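You operate a simulated robot arm through the tools that you are given. There is no shell and no other tool. Be economical: measure what you need, move in short steps, check, and stop when the job is done.

Carry out the task below with a simulated robot arm. There is one attempt and no reset: what you move stays moved.

JOB
Shake herbs over the rice in the green bowl till they show.
Fine: a spoonful at most; lay the green cap on the long worktop, then put the jar back and screw the cap on.

It is judged by the outcome, as a careful person would: the job done as asked, and still so three seconds after it is handed in. It fails if anything else is knocked over, pushed out of place, dropped, spilled or broken. Lids that push on must go on centred and level and be pressed home; caps that screw on are set level and turned clockwise until they are tight.

ROBOT AND FRAMES
A 7-joint arm with a two-finger parallel gripper, fixed in place. Base frame: the origin is at the foot of the arm, x ahead of it, y to its left, z up. Units: mm, degrees, N and s.
With the tool pointing down near the work surface it reaches from about 140 to 700 mm from the base axis. Its first joint turns from -115.0 to 115.0 degrees. Payload 3.91 kg.
Tool frame: the origin (TCP) lies between the finger pads and is the grasp point; the fingertips stand 30 mm ahead of it; z points along the fingers, y is the line along which they close. The gripper opens to 110 mm. The fingers are 20 mm wide and 10 mm thick; the gripper's body (48 by 112 mm) begins 55 mm behind the TCP.
Orientation is that of the tool frame in the base frame, as a unit quaternion [x, y, z, w]. With the fingers straight down and closing along the base's y, the tool's x points along the base's -x, its y along +y and its z along -z.

CONTROLS
- The arm moves only by the tool play_rows. Its argument "motion" is a list of rows, each a list of 6 numbers: the shift along the tool's x, y, z in cm, then the turn, a rotation vector about the tool's x, y, z in degrees. In form: [[tx, ty, tz, rx, ry, rz], ...]. A call has 1 to 10 rows; each row shifts and turns the commanded pose from where the row before left it, along the tool's axes as they then stand. "gripper" is the finger opening in cm, from 0 to 11, set as the call begins (left out, the last holds). A row lasts 0.2 s, in which the tool goes at most 50 mm and 8.6 degrees; a call with a longer step from one row to the next is refused whole, and so is a gripper value outside its range. A pose out of reach is approached as far as the arm can. The call stops where the force on the tool passes 40 N (or 10 N more than at its start, if that is more) or the arm is blocked; 0.2 s more then pass. The fingers move at their own pace (about 108 mm/s each) and stop on an object; they squeeze with about 32 N. The grip force told is the motor's: it shows also when the fingers shut on nothing. Time passes only in rows, and 0.2 s behind the last, so rows that do not move let the fingers close. It gives the time, the measured TCP pose, the force on the tool (base axes), the opening and the grip force at its end, in the units of the frame above (readings bear some noise).
- Cameras (640 x 400 px; columns grow to the right, rows downward): "scene" is fixed at [51.4, -500.8, 1519.4]; the picture's right is [0.62, -0.79, 0.00], its down [-0.39, -0.30, -0.87] and it looks along [0.68, 0.54, -0.49] (base axes); focal length 308 px, centre (320, 200). "wrist" rides on the gripper at [72, 17, -103] in the tool frame; the picture's right is [-0.23, 0.97, 0.00], its down [-0.76, -0.18, -0.62] and it looks along [-0.61, -0.14, 0.78] (tool axes); focal length 222 px, centre (320, 200). There is no depth. A picture from a camera that has moved, and an enlarged one, comes with that camera's place and axes in the base frame and with its lens.
- get_image(camera): a new picture of that camera. No time passes.
- slide_trunk(by): slides the trunk up (or, below 0, down) by that many mm; the arm rides with it, the base frame stays. It gives what a move gives, with no picture.
- enlarge(camera, box): a new picture of the part [left, top, right, bottom] of that camera's present view, enlarged. No time passes.
- close_job(): hands the job in; it is judged then, once.

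Work in short steps. Places have to be worked out from the pictures, the camera data and where the tool is seen: move nearer, look again, correct. Check each grasp and each placing, and mend what went wrong. You have 120 turns and 76 pictures in all, those below and enlarged ones among them. Open the gripper and draw the arm clear of the work before you hand the job in, unless the task says otherwise; then end with one line.

The tools are called after "Call:" as a command line: name --pt "numbers of a row" for each row, then --argument value for the rest, lists and objects as JSON in quotes. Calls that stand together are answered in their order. play_rows: Moves the arm, as the interface text tells. Its arguments: {"type":"object","properties":{"motion":{"type":"array","items":{"type":"array","items":{"type":"number"}}},"gripper":{"type":"number"}},"required":["motion"]} The other tools are called the same way: slide_trunk (by) slides the trunk up or down; get_image (camera) takes a picture; enlarge (camera, box) takes an enlarged picture of a part of a camera's view; close_job () hands the job in.

At the start:

```text
clock: 0.0
position: [397.1, -252.1, 1335.8]
tcp_rot: [0.0, 1.0, 0.0, 0.001]
contact_force: [0.9, -1.1, 0.5]
finger_gap: 110.0
finger_force: 0.1
trunk travel left (down, up): [-900.0, 90.0]
```

scene: 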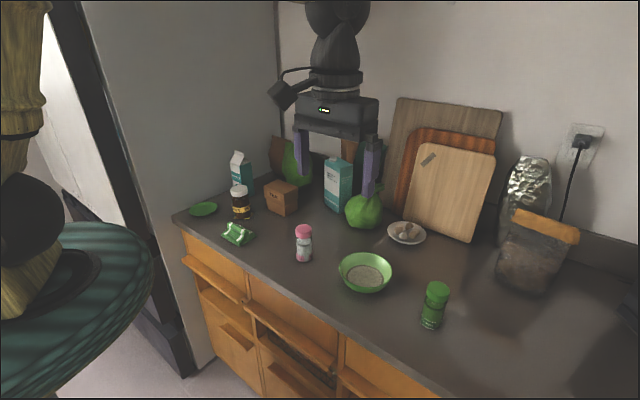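
wrist: 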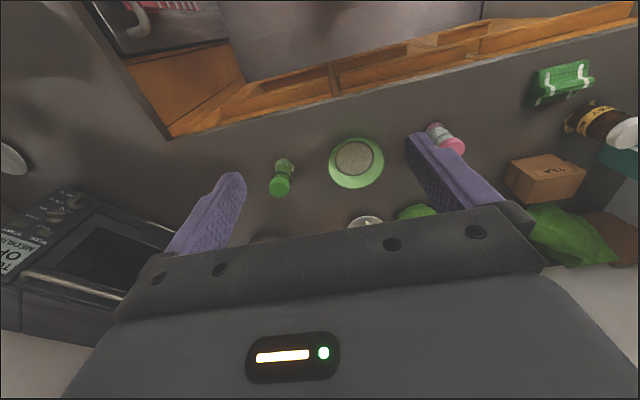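

I'll look closer at the jar and bowl, getting the exact camera data.

Call:
enlarge --camera "scene" --box '[330, 220, 490, 340]'

Call:
enlarge --camera "wrist" --box '[240, 110, 480, 230]'

```text
3.33 times, centred on (410, 280) of scene
camera zoom: at [51.4, -500.8, 1519.4], right [0.62, -0.79, 0.0], down [-0.39, -0.3, -0.87], along [0.68, 0.54, -0.49], focal length 1028 px, centre (20, -67)
```

zoom: 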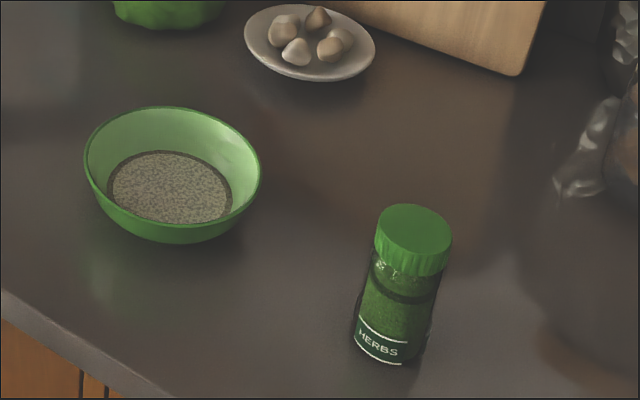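

```text
2.67 times, centred on (360, 170) of wrist
camera zoom: at [324.9, -235.6, 1438.8], right [0.23, 0.97, 0.0], down [0.76, -0.18, 0.62], along [0.61, -0.14, -0.78], focal length 592 px, centre (213, 280)
```

zoom: 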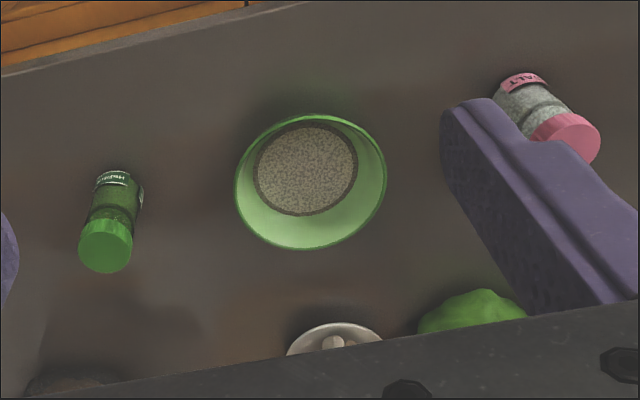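

Triangulating from both cameras: the worktop really lies near z≈900, with the herb jar at about (601,-396), cap top z≈1011, and bowl centre (614,-208), rim ≈950. I move to above the jar, staying well clear, and look again.

Call:
play_rows --pt "-2.55 -1.8 2.2 0 0 0" --pt "-2.55 -1.8 2.2 0 0 0" --pt "-2.55 -1.8 2.2 0 0 0" --pt "-2.55 -1.8 2.2 0 0 0" --pt "-2.55 -1.8 2.2 0 0 0" --pt "-2.55 -1.8 2.2 0 0 0" --pt "-2.55 -1.8 2.2 0 0 0" --pt "-2.55 -1.8 2.2 0 0 0" --pt "0 0 0 0 0 0"

Call:
get_image --camera "wrist"

Call:
get_image --camera "scene"

```text
clock: 2.0
position: [601.0, -395.3, 1160.2]
tcp_rot: [0.001, 1.0, 0.0, 0.0]
contact_force: [-0.9, 0.3, 0.6]
finger_gap: 110.0
finger_force: 0.1
trunk travel left (down, up): [-900.0, 90.0]
```

```text
71 pictures are left
camera wrist: at [528.0, -379.5, 1263.2], right [0.23, 0.97, 0.0], down [0.76, -0.18, 0.62], along [0.61, -0.14, -0.78], focal length 222 px, centre (320, 200)
```

wrist: 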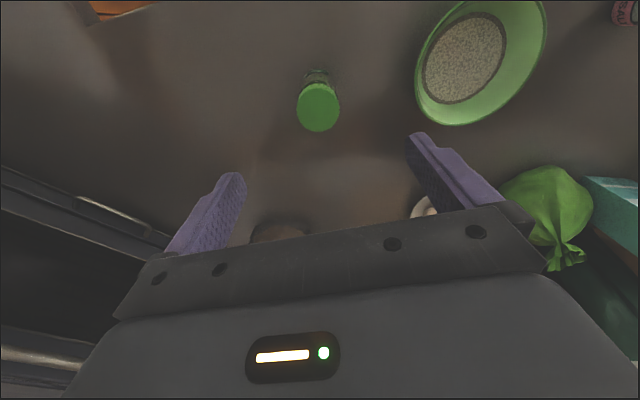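

```text
70 pictures are left
```

scene: 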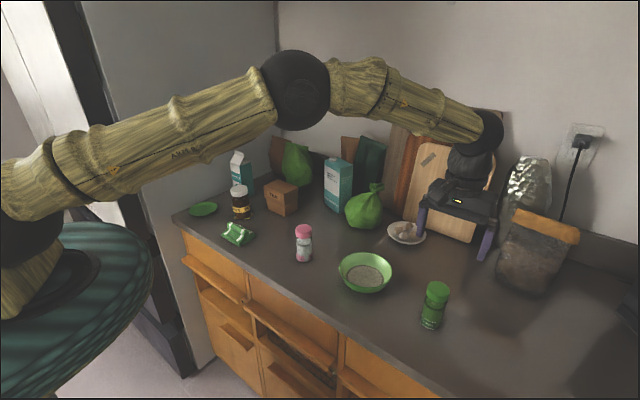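

All three views agree: the cap is at (600,-396), top near 1012. I descend to z≈1055 and check the alignment.

Call:
play_rows --pt "0 0 3.5 0 0 0" --pt "0 0 3.5 0 0 0" --pt "0 0 3.4 0 0 0" --pt "0 0 0 0 0 0"

Call:
get_image --camera "wrist"

Call:
enlarge --camera "scene" --box '[350, 200, 510, 340]'

```text
clock: 3.0
position: [602.0, -397.0, 1052.5]
tcp_rot: [0.0, 1.0, 0.0, 0.0]
contact_force: [-0.7, 0.6, 0.0]
finger_gap: 109.9
finger_force: 0.0
trunk travel left (down, up): [-900.0, 90.0]
```

```text
69 pictures are left
camera wrist: at [528.6, -380.0, 1156.8], right [0.23, 0.97, 0.0], down [0.76, -0.18, 0.62], along [0.61, -0.14, -0.78], focal length 222 px, centre (320, 200)
```

wrist: 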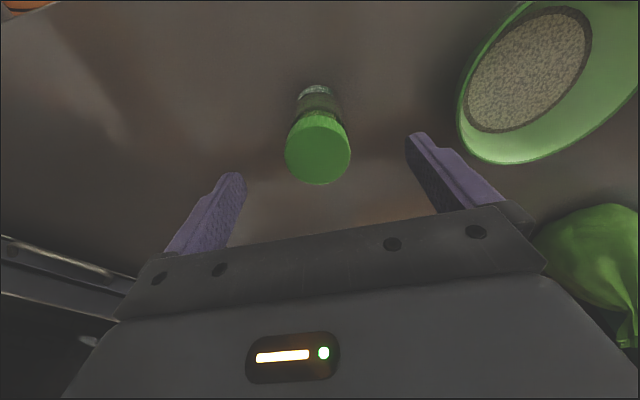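

```text
2.86 times, centred on (430, 270) of scene
camera zoom: at [51.4, -500.8, 1519.4], right [0.62, -0.79, 0.0], down [-0.39, -0.3, -0.87], along [0.68, 0.54, -0.49], focal length 881 px, centre (6, 0)
```

zoom: 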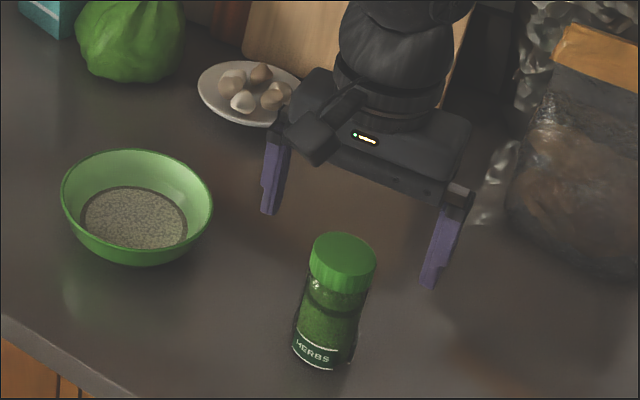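

Fingers straddle the cap; I shift 4 mm back, go down to z≈1022 (tips ~992, on the cap's side) and close.

Call:
play_rows --pt "0.4 0 1.0 0 0 0" --pt "0 0 1.0 0 0 0" --pt "0 0 1.0 0 0 0" --pt "0 0 0 0 0 0"

Call:
enlarge --camera "scene" --box '[370, 220, 490, 340]'

```text
clock: 4.0
position: [597.5, -396.2, 1025.1]
tcp_rot: [0.0, 1.0, -0.001, 0.0]
contact_force: [0.4, -0.2, -0.3]
finger_gap: 110.2
finger_force: 0.1
trunk travel left (down, up): [-900.0, 90.0]
```

```text
3.33 times, centred on (430, 280) of scene
camera zoom: at [51.4, -500.8, 1519.4], right [0.62, -0.79, 0.0], down [-0.39, -0.3, -0.87], along [0.68, 0.54, -0.49], focal length 1028 px, centre (-47, -67)
```

zoom: 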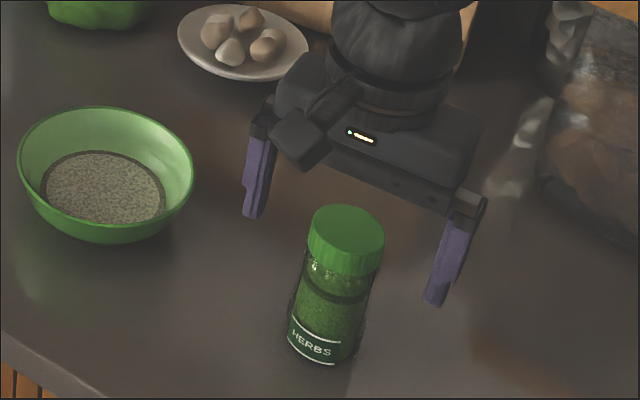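

Fingertips appear level with the cap's lower half; I close on it.

Call:
play_rows --pt "0 0 0 0 0 0" --pt "0 0 0 0 0 0" --pt "0 0 0 0 0 0" --gripper 4

Call:
enlarge --camera "scene" --box '[370, 220, 490, 340]'

```text
clock: 4.8
position: [596.9, -396.0, 1026.6]
tcp_rot: [0.0, 1.0, 0.0, 0.001]
contact_force: [0.4, -1.4, 2.5]
finger_gap: 45.7
finger_force: 32.2
trunk travel left (down, up): [-900.0, 90.0]
```

```text
3.33 times, centred on (430, 280) of scene
camera zoom: at [51.4, -500.8, 1519.4], right [0.62, -0.79, 0.0], down [-0.39, -0.3, -0.87], along [0.68, 0.54, -0.49], focal length 1028 px, centre (-47, -67)
```

zoom: 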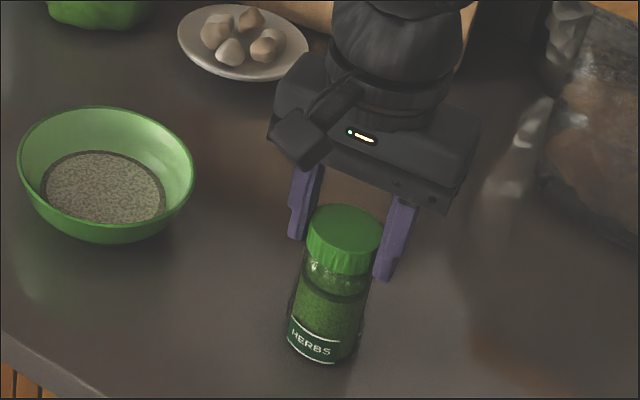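

Gripped on the cap at 45.7 mm. Now turn counter-clockwise (negative about tool z) and watch whether the cap or the whole jar turns.

Call:
play_rows --pt "0 0 0 0 0 -8" --pt "0 0 0 0 0 -8" --pt "0 0 0 0 0 -8" --pt "0 0 0 0 0 -8" --pt "0 0 0 0 0 -8"

Call:
enlarge --camera "scene" --box '[370, 220, 490, 340]'

```text
clock: 6.0
position: [596.9, -395.9, 1025.2]
tcp_rot: [-0.343, 0.939, 0.001, 0.0]
contact_force: [0.7, 2.1, 2.9]
finger_gap: 45.3
finger_force: 31.9
trunk travel left (down, up): [-900.0, 90.0]
```

```text
3.33 times, centred on (430, 280) of scene
camera zoom: at [51.4, -500.8, 1519.4], right [0.62, -0.79, 0.0], down [-0.39, -0.3, -0.87], along [0.68, 0.54, -0.49], focal length 1028 px, centre (-47, -67)
```

zoom: 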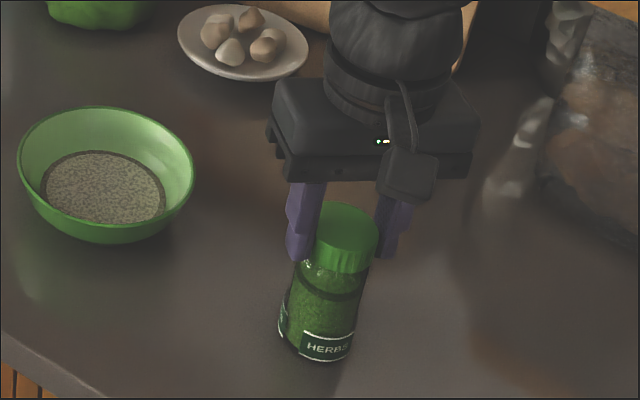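

The jar turned along with the cap. I'll press down to add table friction, see the force, then turn.

Call:
play_rows --pt "0 0 0.2 0 0 0" --pt "0 0 0.2 0 0 0" --pt "0 0 0 0 0 0"

```text
clock: 6.8
position: [595.5, -396.6, 1025.0]
tcp_rot: [-0.342, 0.94, -0.003, 0.003]
contact_force: [-1.3, 1.5, 26.7]
finger_gap: 45.4
finger_force: 32.0
trunk travel left (down, up): [-900.0, 90.0]
```

4 mm gives 27 N without slipping. Add a touch more, then turn.

Call:
play_rows --pt "0 0 0.08 0 0 0" --pt "0 0 0 0 0 -8" --pt "0 0 0 0 0 -8" --pt "0 0 0 0 0 -8" --pt "0 0 0 0 0 -8" --pt "0 0 0 0 0 -8"

Call:
enlarge --camera "scene" --box '[370, 220, 490, 340]'

```text
clock: 8.2
position: [597.1, -394.5, 1024.8]
tcp_rot: [-0.643, 0.766, -0.004, 0.002]
contact_force: [3.5, 2.9, 34.2]
finger_gap: 45.5
finger_force: 32.1
trunk travel left (down, up): [-900.0, 90.0]
```

```text
3.33 times, centred on (430, 280) of scene
camera zoom: at [51.4, -500.8, 1519.4], right [0.62, -0.79, 0.0], down [-0.39, -0.3, -0.87], along [0.68, 0.54, -0.49], focal length 1028 px, centre (-47, -67)
```

zoom: 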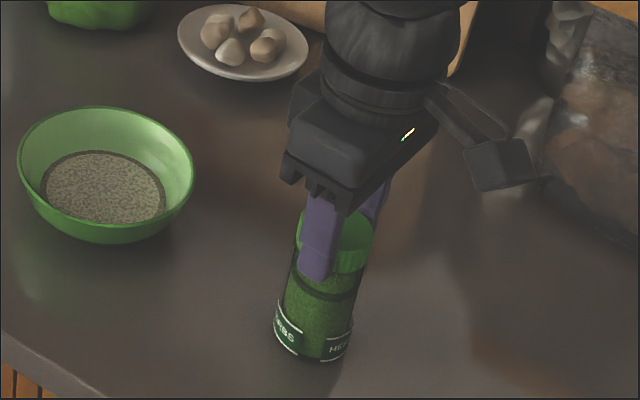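

The jar still seems to turn mostly. I'll take a tight reference, press harder (~44 N) and turn a bit more.

Call:
enlarge --camera "scene" --box '[410, 270, 460, 335]'

Call:
play_rows --pt "0 0 0.07 0 0 0" --pt "0 0 0.05 0 0 0" --pt "0 0 0 0 0 0"

```text
6.15 times, centred on (435, 302) of scene
camera zoom: at [51.4, -500.8, 1519.4], right [0.62, -0.79, 0.0], down [-0.39, -0.3, -0.87], along [0.68, 0.54, -0.49], focal length 1898 px, centre (-388, -431)
```

zoom: 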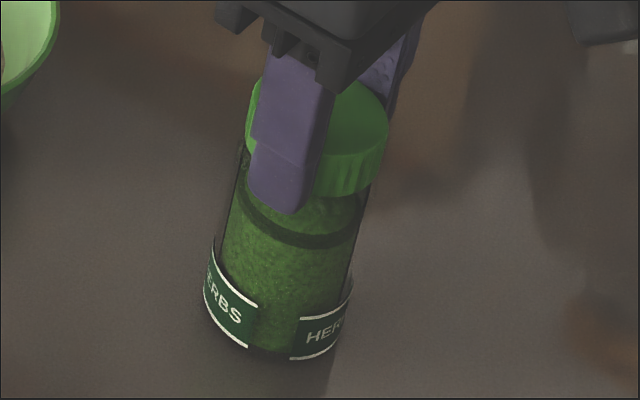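

```text
clock: 9.0
position: [597.6, -395.6, 1023.8]
tcp_rot: [-0.643, 0.766, -0.004, 0.001]
contact_force: [3.1, 4.4, 38.3]
finger_gap: 45.7
finger_force: 31.7
trunk travel left (down, up): [-900.0, 90.0]
```

Force saturates near 38 N, so the fingers may begin to slip. Turn 24° and compare.

Call:
play_rows --pt "0 0 0 0 0 -8" --pt "0 0 0 0 0 -8" --pt "0 0 0 0 0 -8" --pt "0 0 0 0 0 0"

Call:
enlarge --camera "scene" --box '[410, 270, 460, 335]'

```text
clock: 10.0
position: [593.5, -398.2, 1024.7]
tcp_rot: [0.789, -0.615, 0.002, 0.001]
contact_force: [-2.4, -0.9, 32.6]
finger_gap: 46.1
finger_force: 31.7
trunk travel left (down, up): [-900.0, 90.0]
```

```text
6.15 times, centred on (435, 302) of scene
camera zoom: at [51.4, -500.8, 1519.4], right [0.62, -0.79, 0.0], down [-0.39, -0.3, -0.87], along [0.68, 0.54, -0.49], focal length 1898 px, centre (-388, -431)
```

zoom: 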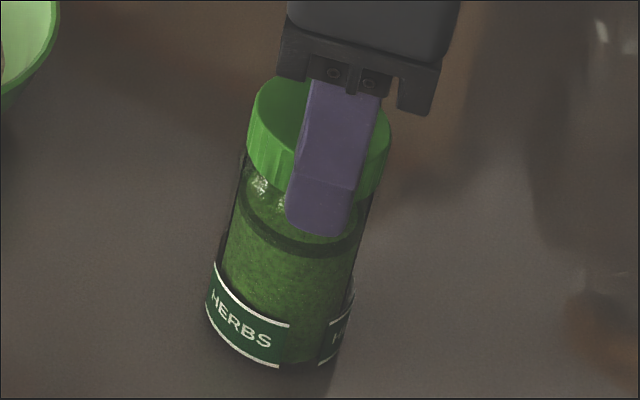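

The jar turned the full 24° with the cap, so table friction doesn't hold it. There may be something in the scene to brace the jar, so I look at the items on the left.

Call:
enlarge --camera "scene" --box '[170, 140, 330, 270]'

Call:
enlarge --camera "scene" --box '[380, 100, 640, 360]'

```text
3.08 times, centred on (250, 205) of scene
camera zoom: at [51.4, -500.8, 1519.4], right [0.62, -0.79, 0.0], down [-0.39, -0.3, -0.87], along [0.68, 0.54, -0.49], focal length 949 px, centre (535, 185)
```

zoom: 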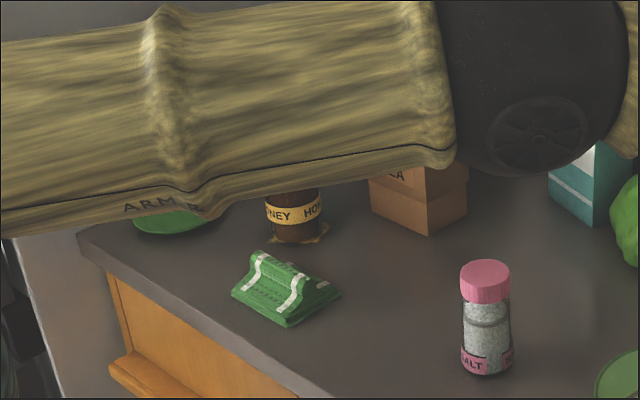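

```text
1.54 times, centred on (510, 230) of scene
camera zoom: at [51.4, -500.8, 1519.4], right [0.62, -0.79, 0.0], down [-0.39, -0.3, -0.87], along [0.68, 0.54, -0.49], focal length 474 px, centre (28, 154)
```

zoom: 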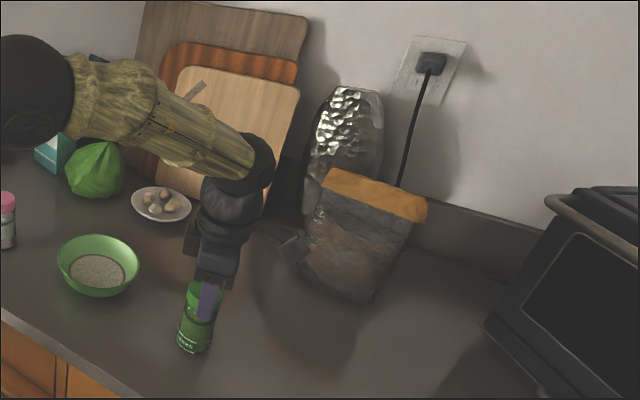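

No dedicated holder (just a cloth). The force grows linearly with the command (no slip yet), so I step the press up further toward ~55 N.

Call:
play_rows --pt "0 0 0.07 0 0 0" --pt "0 0 0.05 0 0 0" --pt "0 0 0 0 0 0"

Call:
play_rows --pt "0 0 0.06 0 0 0" --pt "0 0 0.05 0 0 0" --pt "0 0 0 0 0 0"

Call:
play_rows --pt "0 0 0.06 0 0 0" --pt "0 0 0.05 0 0 0" --pt "0 0 0 0 0 0"

```text
clock: 10.8
position: [595.1, -395.7, 1024.4]
tcp_rot: [0.787, -0.616, 0.004, 0.0]
contact_force: [-4.3, -3.3, 35.2]
finger_gap: 46.1
finger_force: 32.2
trunk travel left (down, up): [-900.0, 90.0]
```

```text
clock: 11.6
position: [595.6, -396.1, 1022.4]
tcp_rot: [0.787, -0.617, 0.004, -0.001]
contact_force: [-4.4, -3.8, 38.9]
finger_gap: 46.2
finger_force: 31.2
trunk travel left (down, up): [-900.0, 90.0]
```

```text
clock: 12.4
position: [596.3, -395.1, 1022.2]
tcp_rot: [0.788, -0.616, 0.005, 0.0]
contact_force: [-6.0, -3.4, 39.5]
finger_gap: 46.8
finger_force: 32.1
trunk travel left (down, up): [-900.0, 90.0]
```

Looking closely at the last zoom, the fingertips extend ~10 mm below the cap edge, so I'm gripping cap and glass together. I relieve the press, open, raise about 18 mm, and turn the tool back.

Call:
play_rows --pt "0 0 -0.6 0 0 0" --pt "0 0 0 0 0 0"

Call:
play_rows --pt "0 0 0 0 0 0" --pt "0 0 0 0 0 0" --pt "0 0 -2.0 0 0 0" --pt "0 0 -2.0 0 0 8" --pt "0 0 0 0 0 8" --pt "0 0 0 0 0 8" --pt "0 0 0 0 0 8" --pt "0 0 0 0 0 8" --pt "0 0 0 0 0 8" --pt "0 0 0 0 0 8" --gripper 8

Call:
play_rows --pt "0 0 0 0 0 8" --pt "0 0 0 0 0 8" --pt "0 0 0 0 0 8" --pt "0 0 0 0 0 8" --pt "0 0 0 0 0 8" --pt "0 0 0 0 0 8" --pt "0 0 0 0 0 8" --pt "0 0 0 0 0 8" --pt "0 0 0 0 0 0"

Call:
get_image --camera "wrist"

Call:
enlarge --camera "scene" --box '[385, 220, 485, 340]'

```text
clock: 13.0
position: [597.1, -396.7, 1022.0]
tcp_rot: [0.787, -0.617, 0.0, 0.0]
contact_force: [-1.7, -6.8, 15.0]
finger_gap: 46.6
finger_force: 31.8
trunk travel left (down, up): [-900.0, 90.0]
```

```text
clock: 15.2
position: [597.5, -396.6, 1061.7]
tcp_rot: [-0.405, 0.914, 0.0, 0.0]
contact_force: [0.3, 0.1, 0.4]
finger_gap: 80.0
finger_force: 0.1
trunk travel left (down, up): [-900.0, 90.0]
```

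```text
clock: 17.2
position: [597.7, -396.8, 1063.3]
tcp_rot: [0.14, 0.99, 0.0, 0.0]
contact_force: [0.3, 0.2, -0.8]
finger_gap: 80.1
finger_force: 0.1
trunk travel left (down, up): [-900.0, 90.0]
```

```text
59 pictures are left
camera wrist: at [532.2, -360.2, 1165.1], right [0.49, 0.87, 0.0], down [0.68, -0.38, 0.62], along [0.54, -0.3, -0.78], focal length 222 px, centre (320, 200)
```

wrist: 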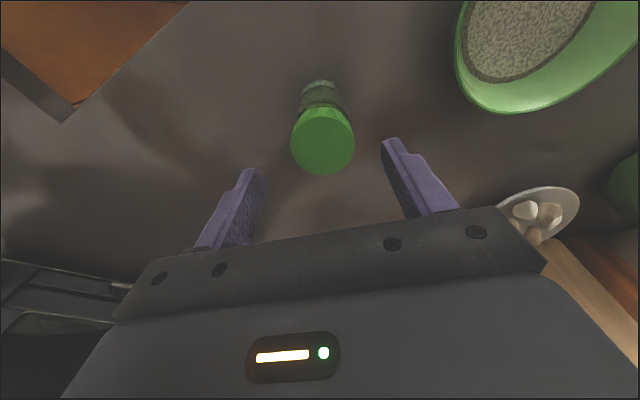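

```text
3.33 times, centred on (435, 280) of scene
camera zoom: at [51.4, -500.8, 1519.4], right [0.62, -0.79, 0.0], down [-0.39, -0.3, -0.87], along [0.68, 0.54, -0.49], focal length 1028 px, centre (-63, -67)
```

zoom: 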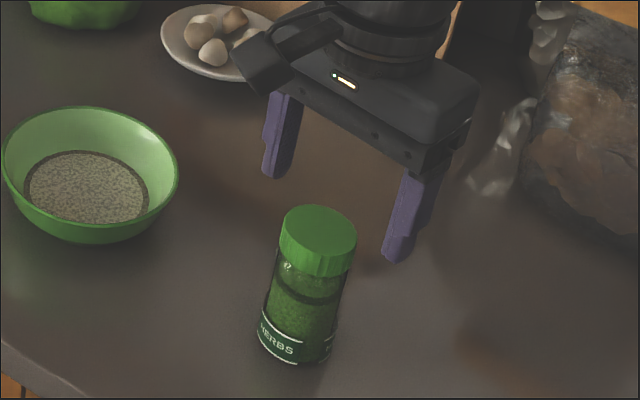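

The jar is now at about (594,-391). The cap seems only ~17 mm tall, so I shift to centre and set the tips near z≈1005 for a check before closing.

Call:
play_rows --pt "0.45 0.4 1.0 0 0 0" --pt "0 0 1.7 0 0 0" --pt "0 0 0 0 0 0"

Call:
enlarge --camera "scene" --box '[405, 260, 465, 330]'

Call:
enlarge --camera "wrist" --box '[200, 60, 460, 260]'

```text
clock: 18.0
position: [594.2, -390.7, 1036.7]
tcp_rot: [0.14, 0.99, -0.001, 0.0]
contact_force: [0.0, -0.1, -0.3]
finger_gap: 79.9
finger_force: 0.0
trunk travel left (down, up): [-900.0, 90.0]
```

```text
5.71 times, centred on (435, 295) of scene
camera zoom: at [51.4, -500.8, 1519.4], right [0.62, -0.79, 0.0], down [-0.39, -0.3, -0.87], along [0.68, 0.54, -0.49], focal length 1763 px, centre (-337, -343)
```

zoom: 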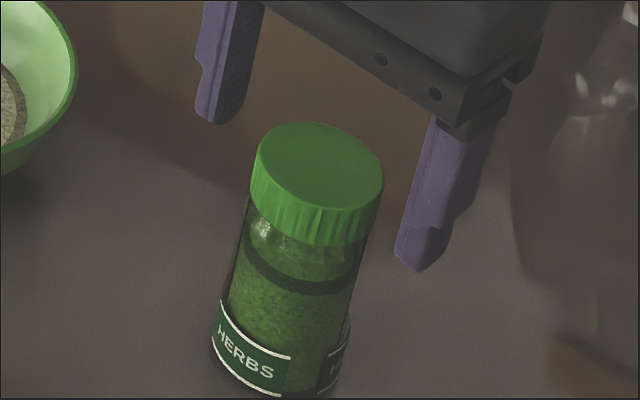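

```text
2.00 times, centred on (330, 160) of wrist
camera zoom: at [529.0, -355.2, 1139.8], right [0.49, 0.87, 0.0], down [0.68, -0.38, 0.62], along [0.54, -0.3, -0.78], focal length 444 px, centre (300, 280)
```

zoom: 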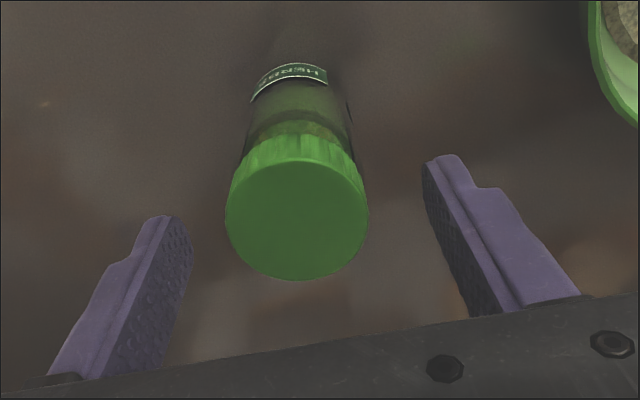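

Tips now sit about two-thirds down the cap skirt, above its lower edge. Close.

Call:
play_rows --pt "0 0 0 0 0 0" --pt "0 0 0 0 0 0" --pt "0 0 0 0 0 0" --gripper 4

Call:
play_rows --pt "0 0 0.2 0 0 0" --pt "0 0 0 0 0 -8" --pt "0 0 0 0 0 -8" --pt "0 0 0 0 0 -8" --pt "0 0 0 0 0 -8" --pt "0 0 0 0 0 0"

Call:
enlarge --camera "scene" --box '[405, 260, 465, 330]'

```text
clock: 18.8
position: [595.0, -392.1, 1037.3]
tcp_rot: [0.139, 0.99, 0.0, -0.001]
contact_force: [-0.2, -0.3, -0.3]
finger_gap: 42.1
finger_force: 31.6
trunk travel left (down, up): [-900.0, 90.0]
```

```text
clock: 20.2
position: [594.2, -391.3, 1035.5]
tcp_rot: [-0.14, 0.99, -0.002, 0.002]
contact_force: [1.9, 1.8, 20.6]
finger_gap: 42.1
finger_force: 31.9
trunk travel left (down, up): [-900.0, 90.0]
```

```text
5.71 times, centred on (435, 295) of scene
camera zoom: at [51.4, -500.8, 1519.4], right [0.62, -0.79, 0.0], down [-0.39, -0.3, -0.87], along [0.68, 0.54, -0.49], focal length 1763 px, centre (-337, -343)
```

zoom: 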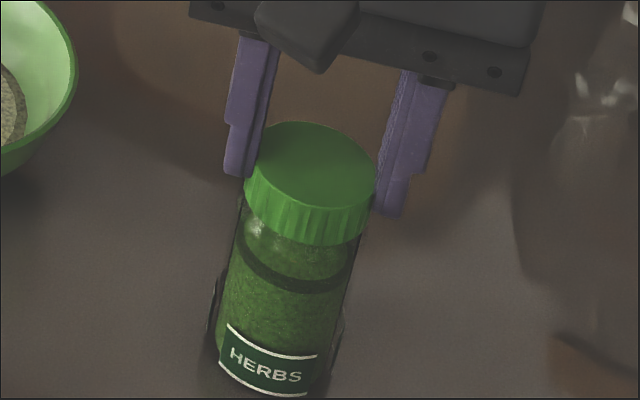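

Now only the cap is gripped (42 mm). At 20 N press the jar still turned; I press to ~33 N and turn again.

Call:
play_rows --pt "0 0 0.1 0 0 0" --pt "0 0 0.1 0 0 0" --pt "0 0 0 0 0 -8" --pt "0 0 0 0 0 -8" --pt "0 0 0 0 0 -8" --pt "0 0 0 0 0 -8" --pt "0 0 0 0 0 0"

Call:
enlarge --camera "scene" --box '[405, 260, 465, 330]'

```text
clock: 21.8
position: [592.9, -390.1, 1031.0]
tcp_rot: [-0.407, 0.913, 0.0, 0.0]
contact_force: [-1.1, -0.1, 9.5]
finger_gap: 42.5
finger_force: 32.0
trunk travel left (down, up): [-900.0, 90.0]
```

```text
5.71 times, centred on (435, 295) of scene
camera zoom: at [51.4, -500.8, 1519.4], right [0.62, -0.79, 0.0], down [-0.39, -0.3, -0.87], along [0.68, 0.54, -0.49], focal length 1763 px, centre (-337, -343)
```

zoom: 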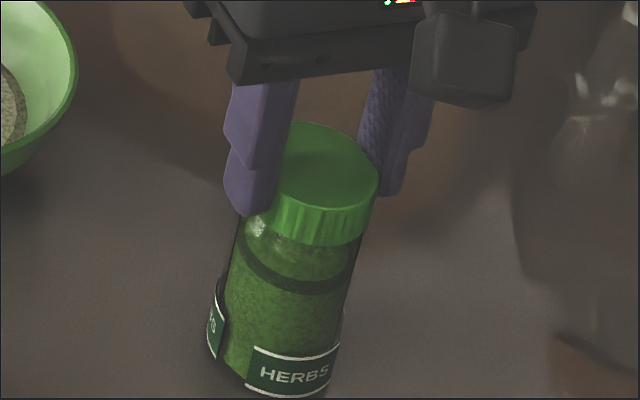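

The fingers slid a bit and the jar still turned. Gap values (42 vs 46) puzzle me; I look closely at how the fingers meet the cap.

Call:
enlarge --camera "scene" --box '[420, 274, 450, 304]'

Call:
enlarge --camera "wrist" --box '[230, 90, 430, 230]'

```text
13.33 times, centred on (435, 289) of scene
camera zoom: at [51.4, -500.8, 1519.4], right [0.62, -0.79, 0.0], down [-0.39, -0.3, -0.87], along [0.68, 0.54, -0.49], focal length 4113 px, centre (-1213, -987)
```

zoom: 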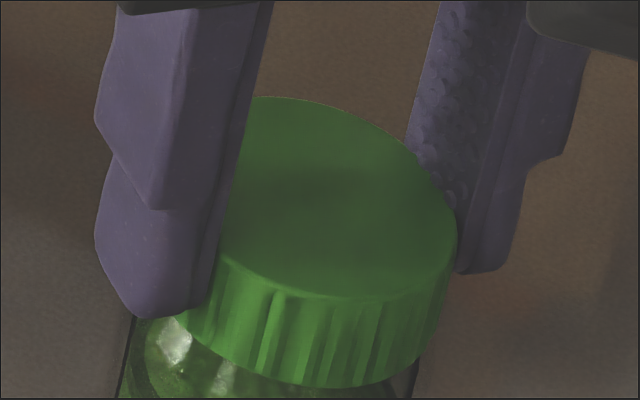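

```text
2.86 times, centred on (330, 160) of wrist
camera zoom: at [531.9, -434.1, 1134.6], right [-0.57, 0.82, 0.0], down [0.64, 0.45, 0.62], along [0.51, 0.36, -0.78], focal length 635 px, centre (291, 314)
```

zoom: 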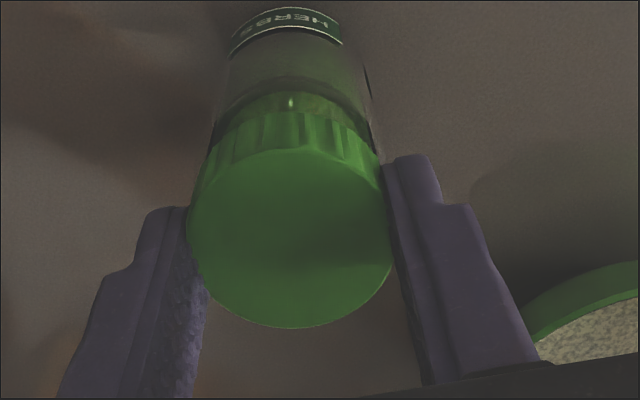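

Grip geometry is fine now (cap ≈42 mm, glass ≈46 mm); thread is tight. I'll regrip fresh, press to ~27 N and twist slowly, so the pads don't slip dynamically.

Call:
play_rows --pt "0 0 -0.15 0 0 0" --pt "0 0 0 0 0 0"

Call:
play_rows --pt "0 0 0 0 0 0" --pt "0 0 0 0 0 0" --pt "0 0 0 0 0 8" --pt "0 0 0 0 0 8" --pt "0 0 0 0 0 8" --pt "0 0 0 0 0 8" --pt "0 0 0 0 0 8" --pt "0 0 0 0 0 8" --pt "0 0 0 0 0 0" --gripper 6.5

Call:
enlarge --camera "wrist" --box '[230, 70, 430, 210]'

```text
clock: 22.4
position: [593.1, -391.1, 1031.2]
tcp_rot: [-0.407, 0.913, 0.0, -0.001]
contact_force: [-0.7, -0.5, 0.7]
finger_gap: 42.7
finger_force: 31.5
trunk travel left (down, up): [-900.0, 90.0]
```

```text
clock: 24.4
position: [596.1, -391.4, 1032.5]
tcp_rot: [0.002, 1.0, 0.0, 0.0]
contact_force: [0.3, -0.6, 0.3]
finger_gap: 65.2
finger_force: 0.0
trunk travel left (down, up): [-900.0, 90.0]
```

```text
2.86 times, centred on (330, 140) of wrist
camera zoom: at [521.5, -374.8, 1135.8], right [0.23, 0.97, 0.0], down [0.76, -0.18, 0.62], along [0.61, -0.14, -0.78], focal length 635 px, centre (291, 371)
```

zoom: 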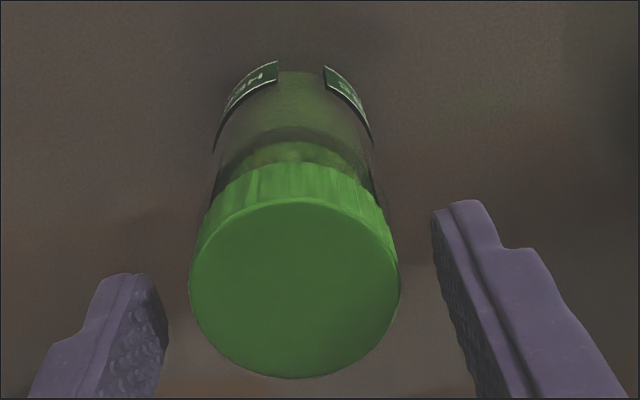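

The cap diameter (42 mm) implies its top is really at z≈1022 and its axis at x≈588, so I was gripping 5 mm off-axis. Recentre, raise 6 mm, regrip, press, and twist slowly.

Call:
play_rows --pt "0.5 0 -0.6 0 0 0" --pt "0 0 0 0 0 0"

Call:
play_rows --pt "0 0 0 0 0 0" --pt "0 0 0 0 0 0" --pt "0 0 0.15 0 0 0" --pt "0 0 0.15 0 0 0" --pt "0 0 0 0 0 0" --gripper 3.5

Call:
enlarge --camera "wrist" --box '[230, 70, 430, 210]'

```text
clock: 25.0
position: [589.6, -392.2, 1039.5]
tcp_rot: [0.0, 1.0, 0.0, 0.001]
contact_force: [0.4, 0.7, 0.1]
finger_gap: 64.9
finger_force: 0.0
trunk travel left (down, up): [-900.0, 90.0]
```

```text
clock: 26.2
position: [588.2, -390.7, 1038.2]
tcp_rot: [0.001, 1.0, -0.001, 0.002]
contact_force: [-0.4, -1.1, 18.0]
finger_gap: 42.2
finger_force: 31.9
trunk travel left (down, up): [-900.0, 90.0]
```

```text
2.86 times, centred on (330, 140) of wrist
camera zoom: at [515.5, -374.4, 1141.4], right [0.23, 0.97, 0.0], down [0.76, -0.18, 0.63], along [0.61, -0.14, -0.78], focal length 635 px, centre (291, 371)
```

zoom: 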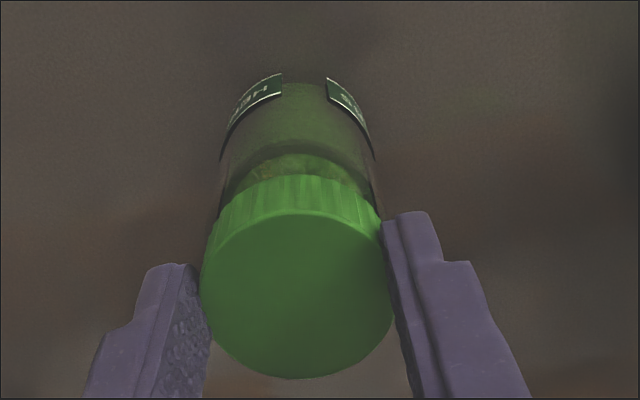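

Centred grip. Now press to ~26 N and twist slowly 3° per row; the label's shift relative to the gripper view will tell if the cap turns.

Call:
play_rows --pt "0 0 0.12 0 0 0" --pt "0 0 0 0 0 -3" --pt "0 0 0 0 0 -3" --pt "0 0 0 0 0 -3" --pt "0 0 0 0 0 -3" --pt "0 0 0 0 0 -3" --pt "0 0 0 0 0 -3" --pt "0 0 0 0 0 -3" --pt "0 0 0 0 0 -3"

Call:
enlarge --camera "wrist" --box '[230, 70, 430, 210]'

```text
clock: 28.2
position: [588.5, -389.9, 1034.0]
tcp_rot: [-0.207, 0.978, 0.0, -0.001]
contact_force: [-0.1, -2.2, 9.0]
finger_gap: 42.4
finger_force: 31.9
trunk travel left (down, up): [-900.0, 90.0]
```

```text
2.86 times, centred on (330, 140) of wrist
camera zoom: at [515.4, -405.3, 1138.3], right [-0.19, 0.98, 0.0], down [0.77, 0.15, 0.62], along [0.61, 0.12, -0.78], focal length 635 px, centre (291, 371)
```

zoom: 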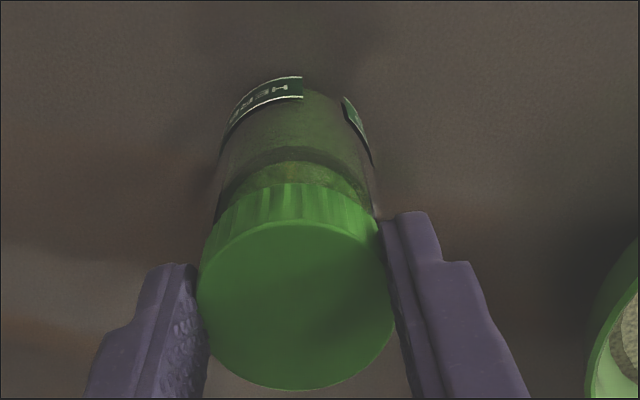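

The label moved ~15° relative to the gripper: either the cap began to loosen or the pads slipped. Turn further at the present light load to tell.

Call:
play_rows --pt "0 0 0 0 0 -4" --pt "0 0 0 0 0 -4" --pt "0 0 0 0 0 -4" --pt "0 0 0 0 0 -4" --pt "0 0 0 0 0 -4" --pt "0 0 0 0 0 -4"

Call:
enlarge --camera "wrist" --box '[230, 70, 430, 210]'

```text
clock: 29.6
position: [590.1, -389.3, 1035.7]
tcp_rot: [-0.406, 0.914, 0.0, 0.002]
contact_force: [4.8, -1.6, 14.8]
finger_gap: 41.7
finger_force: 31.7
trunk travel left (down, up): [-900.0, 90.0]
```

```text
2.86 times, centred on (330, 140) of wrist
camera zoom: at [528.3, -433.0, 1138.9], right [-0.57, 0.82, 0.0], down [0.64, 0.45, 0.62], along [0.51, 0.36, -0.78], focal length 635 px, centre (291, 371)
```

zoom: 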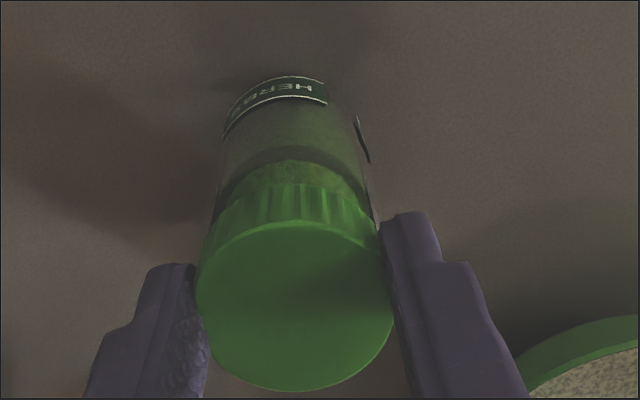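

The cap ridges stay fixed in view while the label keeps moving and the upward force rises: it's unscrewing. Continue, lifting slightly.

Call:
play_rows --pt "0 0 -0.05 0 0 -6" --pt "0 0 -0.05 0 0 -6" --pt "0 0 -0.03 0 0 -6" --pt "0 0 -0.03 0 0 -6" --pt "0 0 -0.03 0 0 -6" --pt "0 0 -0.03 0 0 -6" --pt "0 0 -0.03 0 0 -6"

Call:
enlarge --camera "wrist" --box '[230, 70, 430, 210]'

```text
clock: 31.2
position: [587.9, -391.0, 1036.6]
tcp_rot: [-0.707, 0.707, 0.0, 0.001]
contact_force: [-1.2, 2.3, 5.6]
finger_gap: 42.6
finger_force: 32.6
trunk travel left (down, up): [-900.0, 90.0]
```

```text
2.86 times, centred on (330, 140) of wrist
camera zoom: at [571.1, -464.1, 1140.4], right [-0.97, 0.23, 0.0], down [0.18, 0.76, 0.62], along [0.14, 0.61, -0.78], focal length 635 px, centre (291, 371)
```

zoom: 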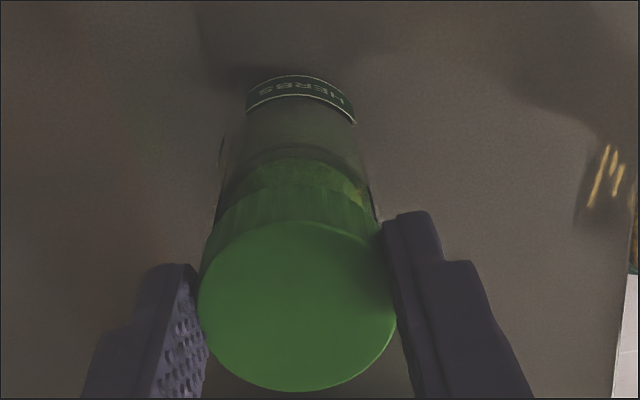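

Unscrewing well (~75° so far). Continue another 48°.

Call:
play_rows --pt "0 0 -0.03 0 0 -8" --pt "0 0 -0.03 0 0 -8" --pt "0 0 -0.03 0 0 -8" --pt "0 0 -0.03 0 0 -8" --pt "0 0 -0.03 0 0 -8" --pt "0 0 -0.03 0 0 -8" --pt "0 0 0 0 0 0"

Call:
enlarge --camera "wrist" --box '[230, 70, 430, 210]'

```text
clock: 32.8
position: [589.8, -391.5, 1039.5]
tcp_rot: [0.934, -0.358, 0.001, 0.001]
contact_force: [1.1, 1.6, 7.2]
finger_gap: 43.3
finger_force: 32.0
trunk travel left (down, up): [-900.0, 90.0]
```

```text
2.86 times, centred on (330, 140) of wrist
camera zoom: at [631.5, -452.4, 1142.7], right [-0.82, -0.57, 0.0], down [-0.45, 0.64, 0.62], along [-0.36, 0.51, -0.78], focal length 635 px, centre (291, 371)
```

zoom: 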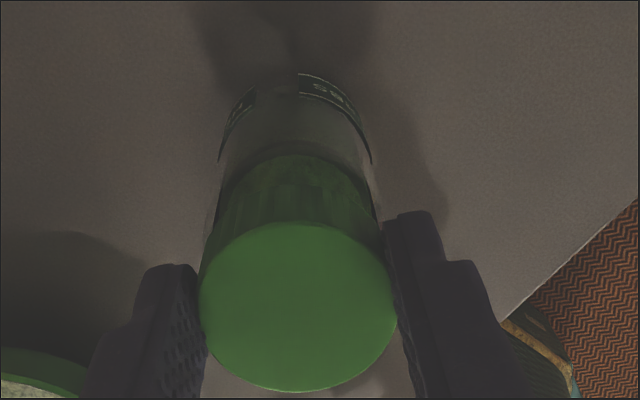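

Still turning (~125°). Continue another 48° if the joint allows.

Call:
play_rows --pt "0 0 -0.05 0 0 -8" --pt "0 0 -0.05 0 0 -8" --pt "0 0 -0.05 0 0 -8" --pt "0 0 -0.05 0 0 -8" --pt "0 0 -0.05 0 0 -8" --pt "0 0 -0.05 0 0 -8" --pt "0 0 0 0 0 0"

Call:
get_image --camera "wrist"

```text
clock: 34.4
position: [582.4, -395.5, 1038.2]
tcp_rot: [0.991, -0.136, -0.005, -0.003]
contact_force: [-0.6, -0.2, -0.2]
finger_gap: 43.3
finger_force: 32.0
out of reach, approached as far as the arm can: row 4, 5, 6
trunk travel left (down, up): [-900.0, 90.0]
```

```text
45 pictures are left
camera wrist: at [647.7, -431.3, 1140.4], right [-0.48, -0.88, 0.0], down [-0.68, 0.37, 0.63], along [-0.55, 0.31, -0.77], focal length 222 px, centre (320, 200)
```

wrist: 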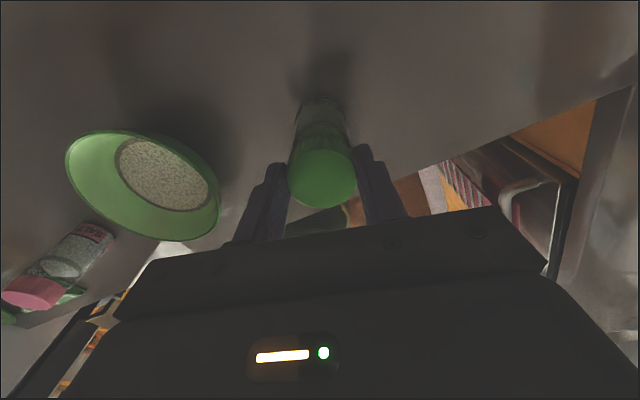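

Reached the wrist joint's limit at ~164°. Release, and turn back for a regrip.

Call:
play_rows --pt "0 0 0 0 0 0" --pt "0 0 0 0 0 0" --pt "0 0 -2 0 0 0" --pt "0 0 -1 0 0 8" --pt "0 0 0 0 0 8.5" --pt "0 0 0 0 0 8.5" --pt "0 0 0 0 0 8.5" --pt "0 0 0 0 0 8.5" --pt "0 0 0 0 0 8.5" --pt "0 0 0 0 0 8.5" --gripper 7.5

Call:
play_rows --pt "0 0 0 0 0 8.5" --pt "0 0 0 0 0 8.5" --pt "0 0 0 0 0 8.5" --pt "0 0 0 0 0 8.5" --pt "0 0 0 0 0 8.5" --pt "0 0 0 0 0 8.5" --pt "0 0 0 0 0 8.5" --pt "0 0 0 0 0 8.5" --pt "0 0 0 0 0 8.5" --pt "0 0 0 0 0 8.5"

Call:
play_rows --pt "0 0 0 0 0 8.5" --pt "0 0 0 0 0 8.5" --pt "0 0 0 0 0 8.5" --pt "0 0 0 0 0 8.5" --pt "0 0 0 0 0 8.5" --pt "0 0 0 0 0 8.5" --pt "0 0 0 0 0 0"

Call:
get_image --camera "wrist"

Call:
enlarge --camera "scene" --box '[385, 220, 485, 340]'

```text
clock: 36.6
position: [583.3, -394.3, 1068.0]
tcp_rot: [0.794, -0.607, -0.006, -0.001]
contact_force: [-0.4, 0.3, -0.2]
finger_gap: 74.8
finger_force: 0.0
trunk travel left (down, up): [-900.0, 90.0]
```

```text
clock: 38.8
position: [583.2, -394.8, 1068.3]
tcp_rot: [-0.175, 0.985, 0.005, -0.004]
contact_force: [0.8, -1.1, 0.0]
finger_gap: 74.9
finger_force: 0.0
trunk travel left (down, up): [-900.0, 90.0]
```

```text
clock: 40.4
position: [580.9, -394.5, 1068.6]
tcp_rot: [0.266, 0.964, 0.002, -0.005]
contact_force: [0.3, 0.3, 0.7]
finger_gap: 74.9
finger_force: 0.1
trunk travel left (down, up): [-900.0, 90.0]
```

```text
44 pictures are left
camera wrist: at [528.6, -344.4, 1173.2], right [0.69, 0.72, 0.0], down [0.57, -0.55, 0.61], along [0.44, -0.43, -0.79], focal length 222 px, centre (320, 200)
```

wrist: 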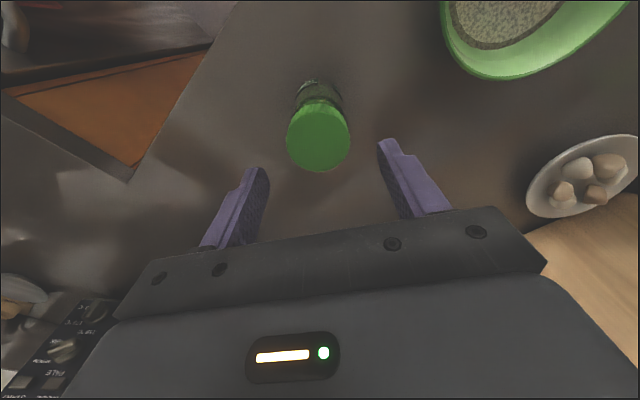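

```text
3.33 times, centred on (435, 280) of scene
camera zoom: at [51.4, -500.8, 1519.4], right [0.62, -0.79, 0.0], down [-0.39, -0.3, -0.87], along [0.68, 0.54, -0.49], focal length 1028 px, centre (-63, -67)
```

zoom: 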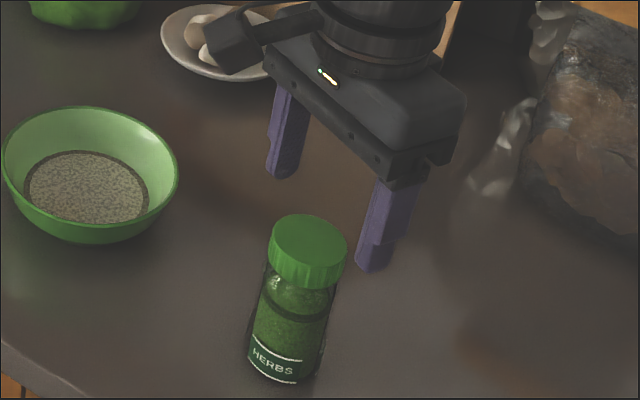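

The jar shifted toward the robot when the joint limit was hit: cap now ≈(569.5,-389.5) (I'll set it back to its original (590,-399) later). Recentre and lower to regrip.

Call:
play_rows --pt "0.7 -0.12 0 0 0 0" --pt "0.7 -0.12 0 0 0 0" --pt "0 0 1.4 0 0 0" --pt "0 0 1.4 0 0 0" --pt "0 0 0 0 0 0"

Call:
enlarge --camera "wrist" --box '[200, 60, 440, 220]'

Call:
enlarge --camera "scene" --box '[400, 260, 460, 330]'

```text
clock: 41.6
position: [568.8, -388.9, 1039.9]
tcp_rot: [0.265, 0.964, 0.003, -0.005]
contact_force: [-0.6, 0.1, -0.5]
finger_gap: 75.0
finger_force: 0.0
trunk travel left (down, up): [-900.0, 90.0]
```

```text
2.50 times, centred on (320, 140) of wrist
camera zoom: at [516.0, -338.6, 1144.7], right [0.69, 0.72, 0.0], down [0.57, -0.55, 0.61], along [0.44, -0.42, -0.79], focal length 555 px, centre (320, 350)
```

zoom: 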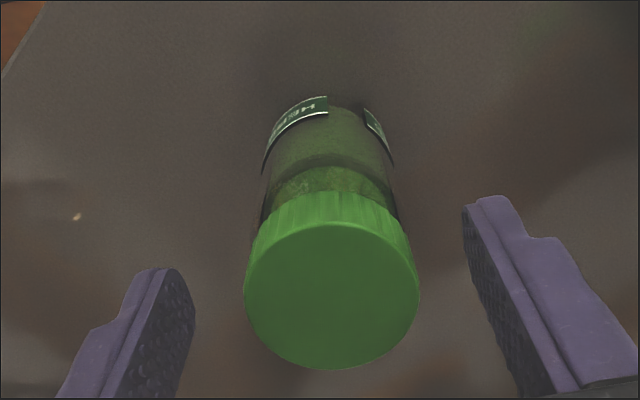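

```text
5.71 times, centred on (430, 295) of scene
camera zoom: at [51.4, -500.8, 1519.4], right [0.62, -0.79, 0.0], down [-0.39, -0.3, -0.87], along [0.68, 0.54, -0.49], focal length 1763 px, centre (-309, -343)
```

zoom: 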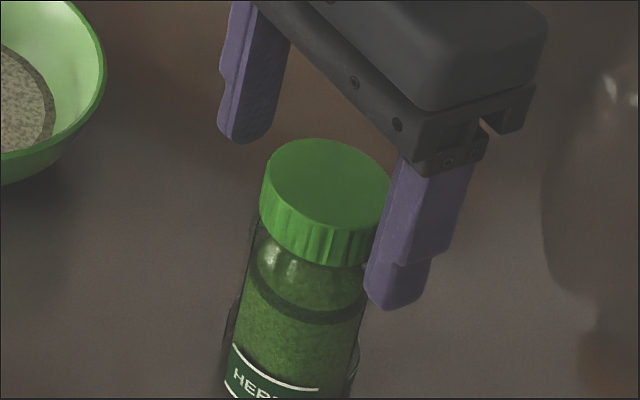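

Good position. Close with a slight sideways centring and a light press, then unscrew.

Call:
play_rows --pt "-0.1 0.15 0 0 0 0" --pt "0 0 0 0 0 0" --pt "0 0 0 0 0 0" --pt "0 0 0 0 0 0" --gripper 3.5

Call:
play_rows --pt "0 0 0.1 0 0 0" --pt "0 0 -0.02 0 0 -6" --pt "0 0 -0.02 0 0 -8" --pt "0 0 -0.02 0 0 -8" --pt "0 0 -0.02 0 0 -8" --pt "0 0 -0.02 0 0 -8" --pt "0 0 -0.02 0 0 -8"

Call:
enlarge --camera "wrist" --box '[200, 60, 440, 220]'

```text
clock: 42.6
position: [571.3, -388.5, 1041.0]
tcp_rot: [0.265, 0.964, 0.004, -0.005]
contact_force: [0.6, 0.0, 0.2]
finger_gap: 42.0
finger_force: 31.9
trunk travel left (down, up): [-900.0, 90.0]
```

```text
clock: 44.2
position: [571.3, -390.2, 1042.9]
tcp_rot: [-0.135, 0.991, 0.004, -0.003]
contact_force: [0.4, -3.2, 9.4]
finger_gap: 42.2
finger_force: 32.4
trunk travel left (down, up): [-900.0, 90.0]
```

```text
2.50 times, centred on (320, 140) of wrist
camera zoom: at [496.7, -393.2, 1146.3], right [-0.04, 1.0, 0.01], down [0.79, 0.03, 0.62], along [0.62, 0.03, -0.79], focal length 555 px, centre (320, 350)
```

zoom: 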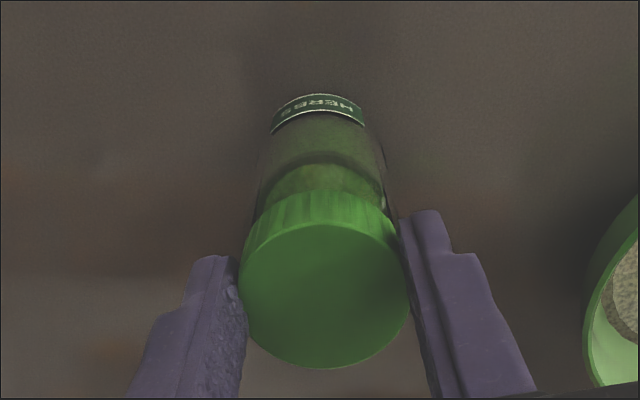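

Loosening continues. Turn on with slight lift.

Call:
play_rows --pt "0 0 -0.06 0 0 -8" --pt "0 0 -0.06 0 0 -8" --pt "0 0 -0.05 0 0 -8" --pt "0 0 -0.05 0 0 -8" --pt "0 0 -0.05 0 0 -8" --pt "0 0 -0.05 0 0 -8" --pt "0 0 -0.05 0 0 -8" --pt "0 0 -0.05 0 0 -8" --pt "0 0 -0.05 0 0 -8" --pt "0 0 0 0 0 0"

Call:
play_rows --pt "0 0 -0.05 0 0 -8" --pt "0 0 -0.05 0 0 -8" --pt "0 0 -0.05 0 0 -8" --pt "0 0 -0.05 0 0 -8" --pt "0 0 -0.05 0 0 -8" --pt "0 0 -0.05 0 0 -8" --pt "0 0 0 0 0 0"

Call:
enlarge --camera "scene" --box '[400, 250, 470, 330]'

```text
clock: 46.4
position: [571.3, -389.4, 1045.6]
tcp_rot: [-0.691, 0.723, 0.006, 0.001]
contact_force: [0.3, -0.1, 0.3]
finger_gap: 42.1
finger_force: 31.9
trunk travel left (down, up): [-900.0, 90.0]
```

```text
clock: 48.0
position: [568.3, -389.0, 1050.6]
tcp_rot: [0.925, -0.38, -0.006, -0.002]
contact_force: [-0.5, 0.0, -0.8]
finger_gap: 42.3
finger_force: 32.5
trunk travel left (down, up): [-900.0, 90.0]
```

```text
5.00 times, centred on (435, 290) of scene
camera zoom: at [51.4, -500.8, 1519.4], right [0.62, -0.79, 0.0], down [-0.39, -0.3, -0.87], along [0.68, 0.54, -0.49], focal length 1542 px, centre (-255, -250)
```

zoom: 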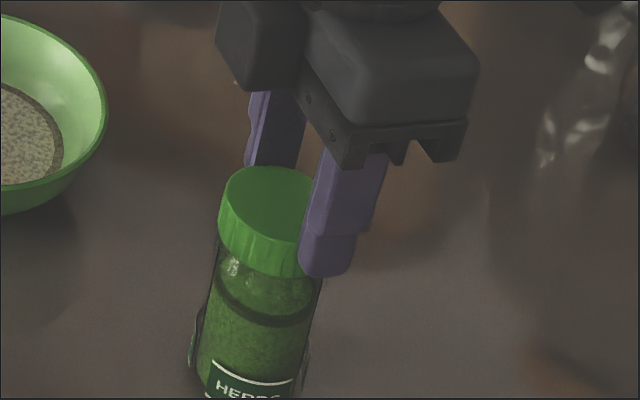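

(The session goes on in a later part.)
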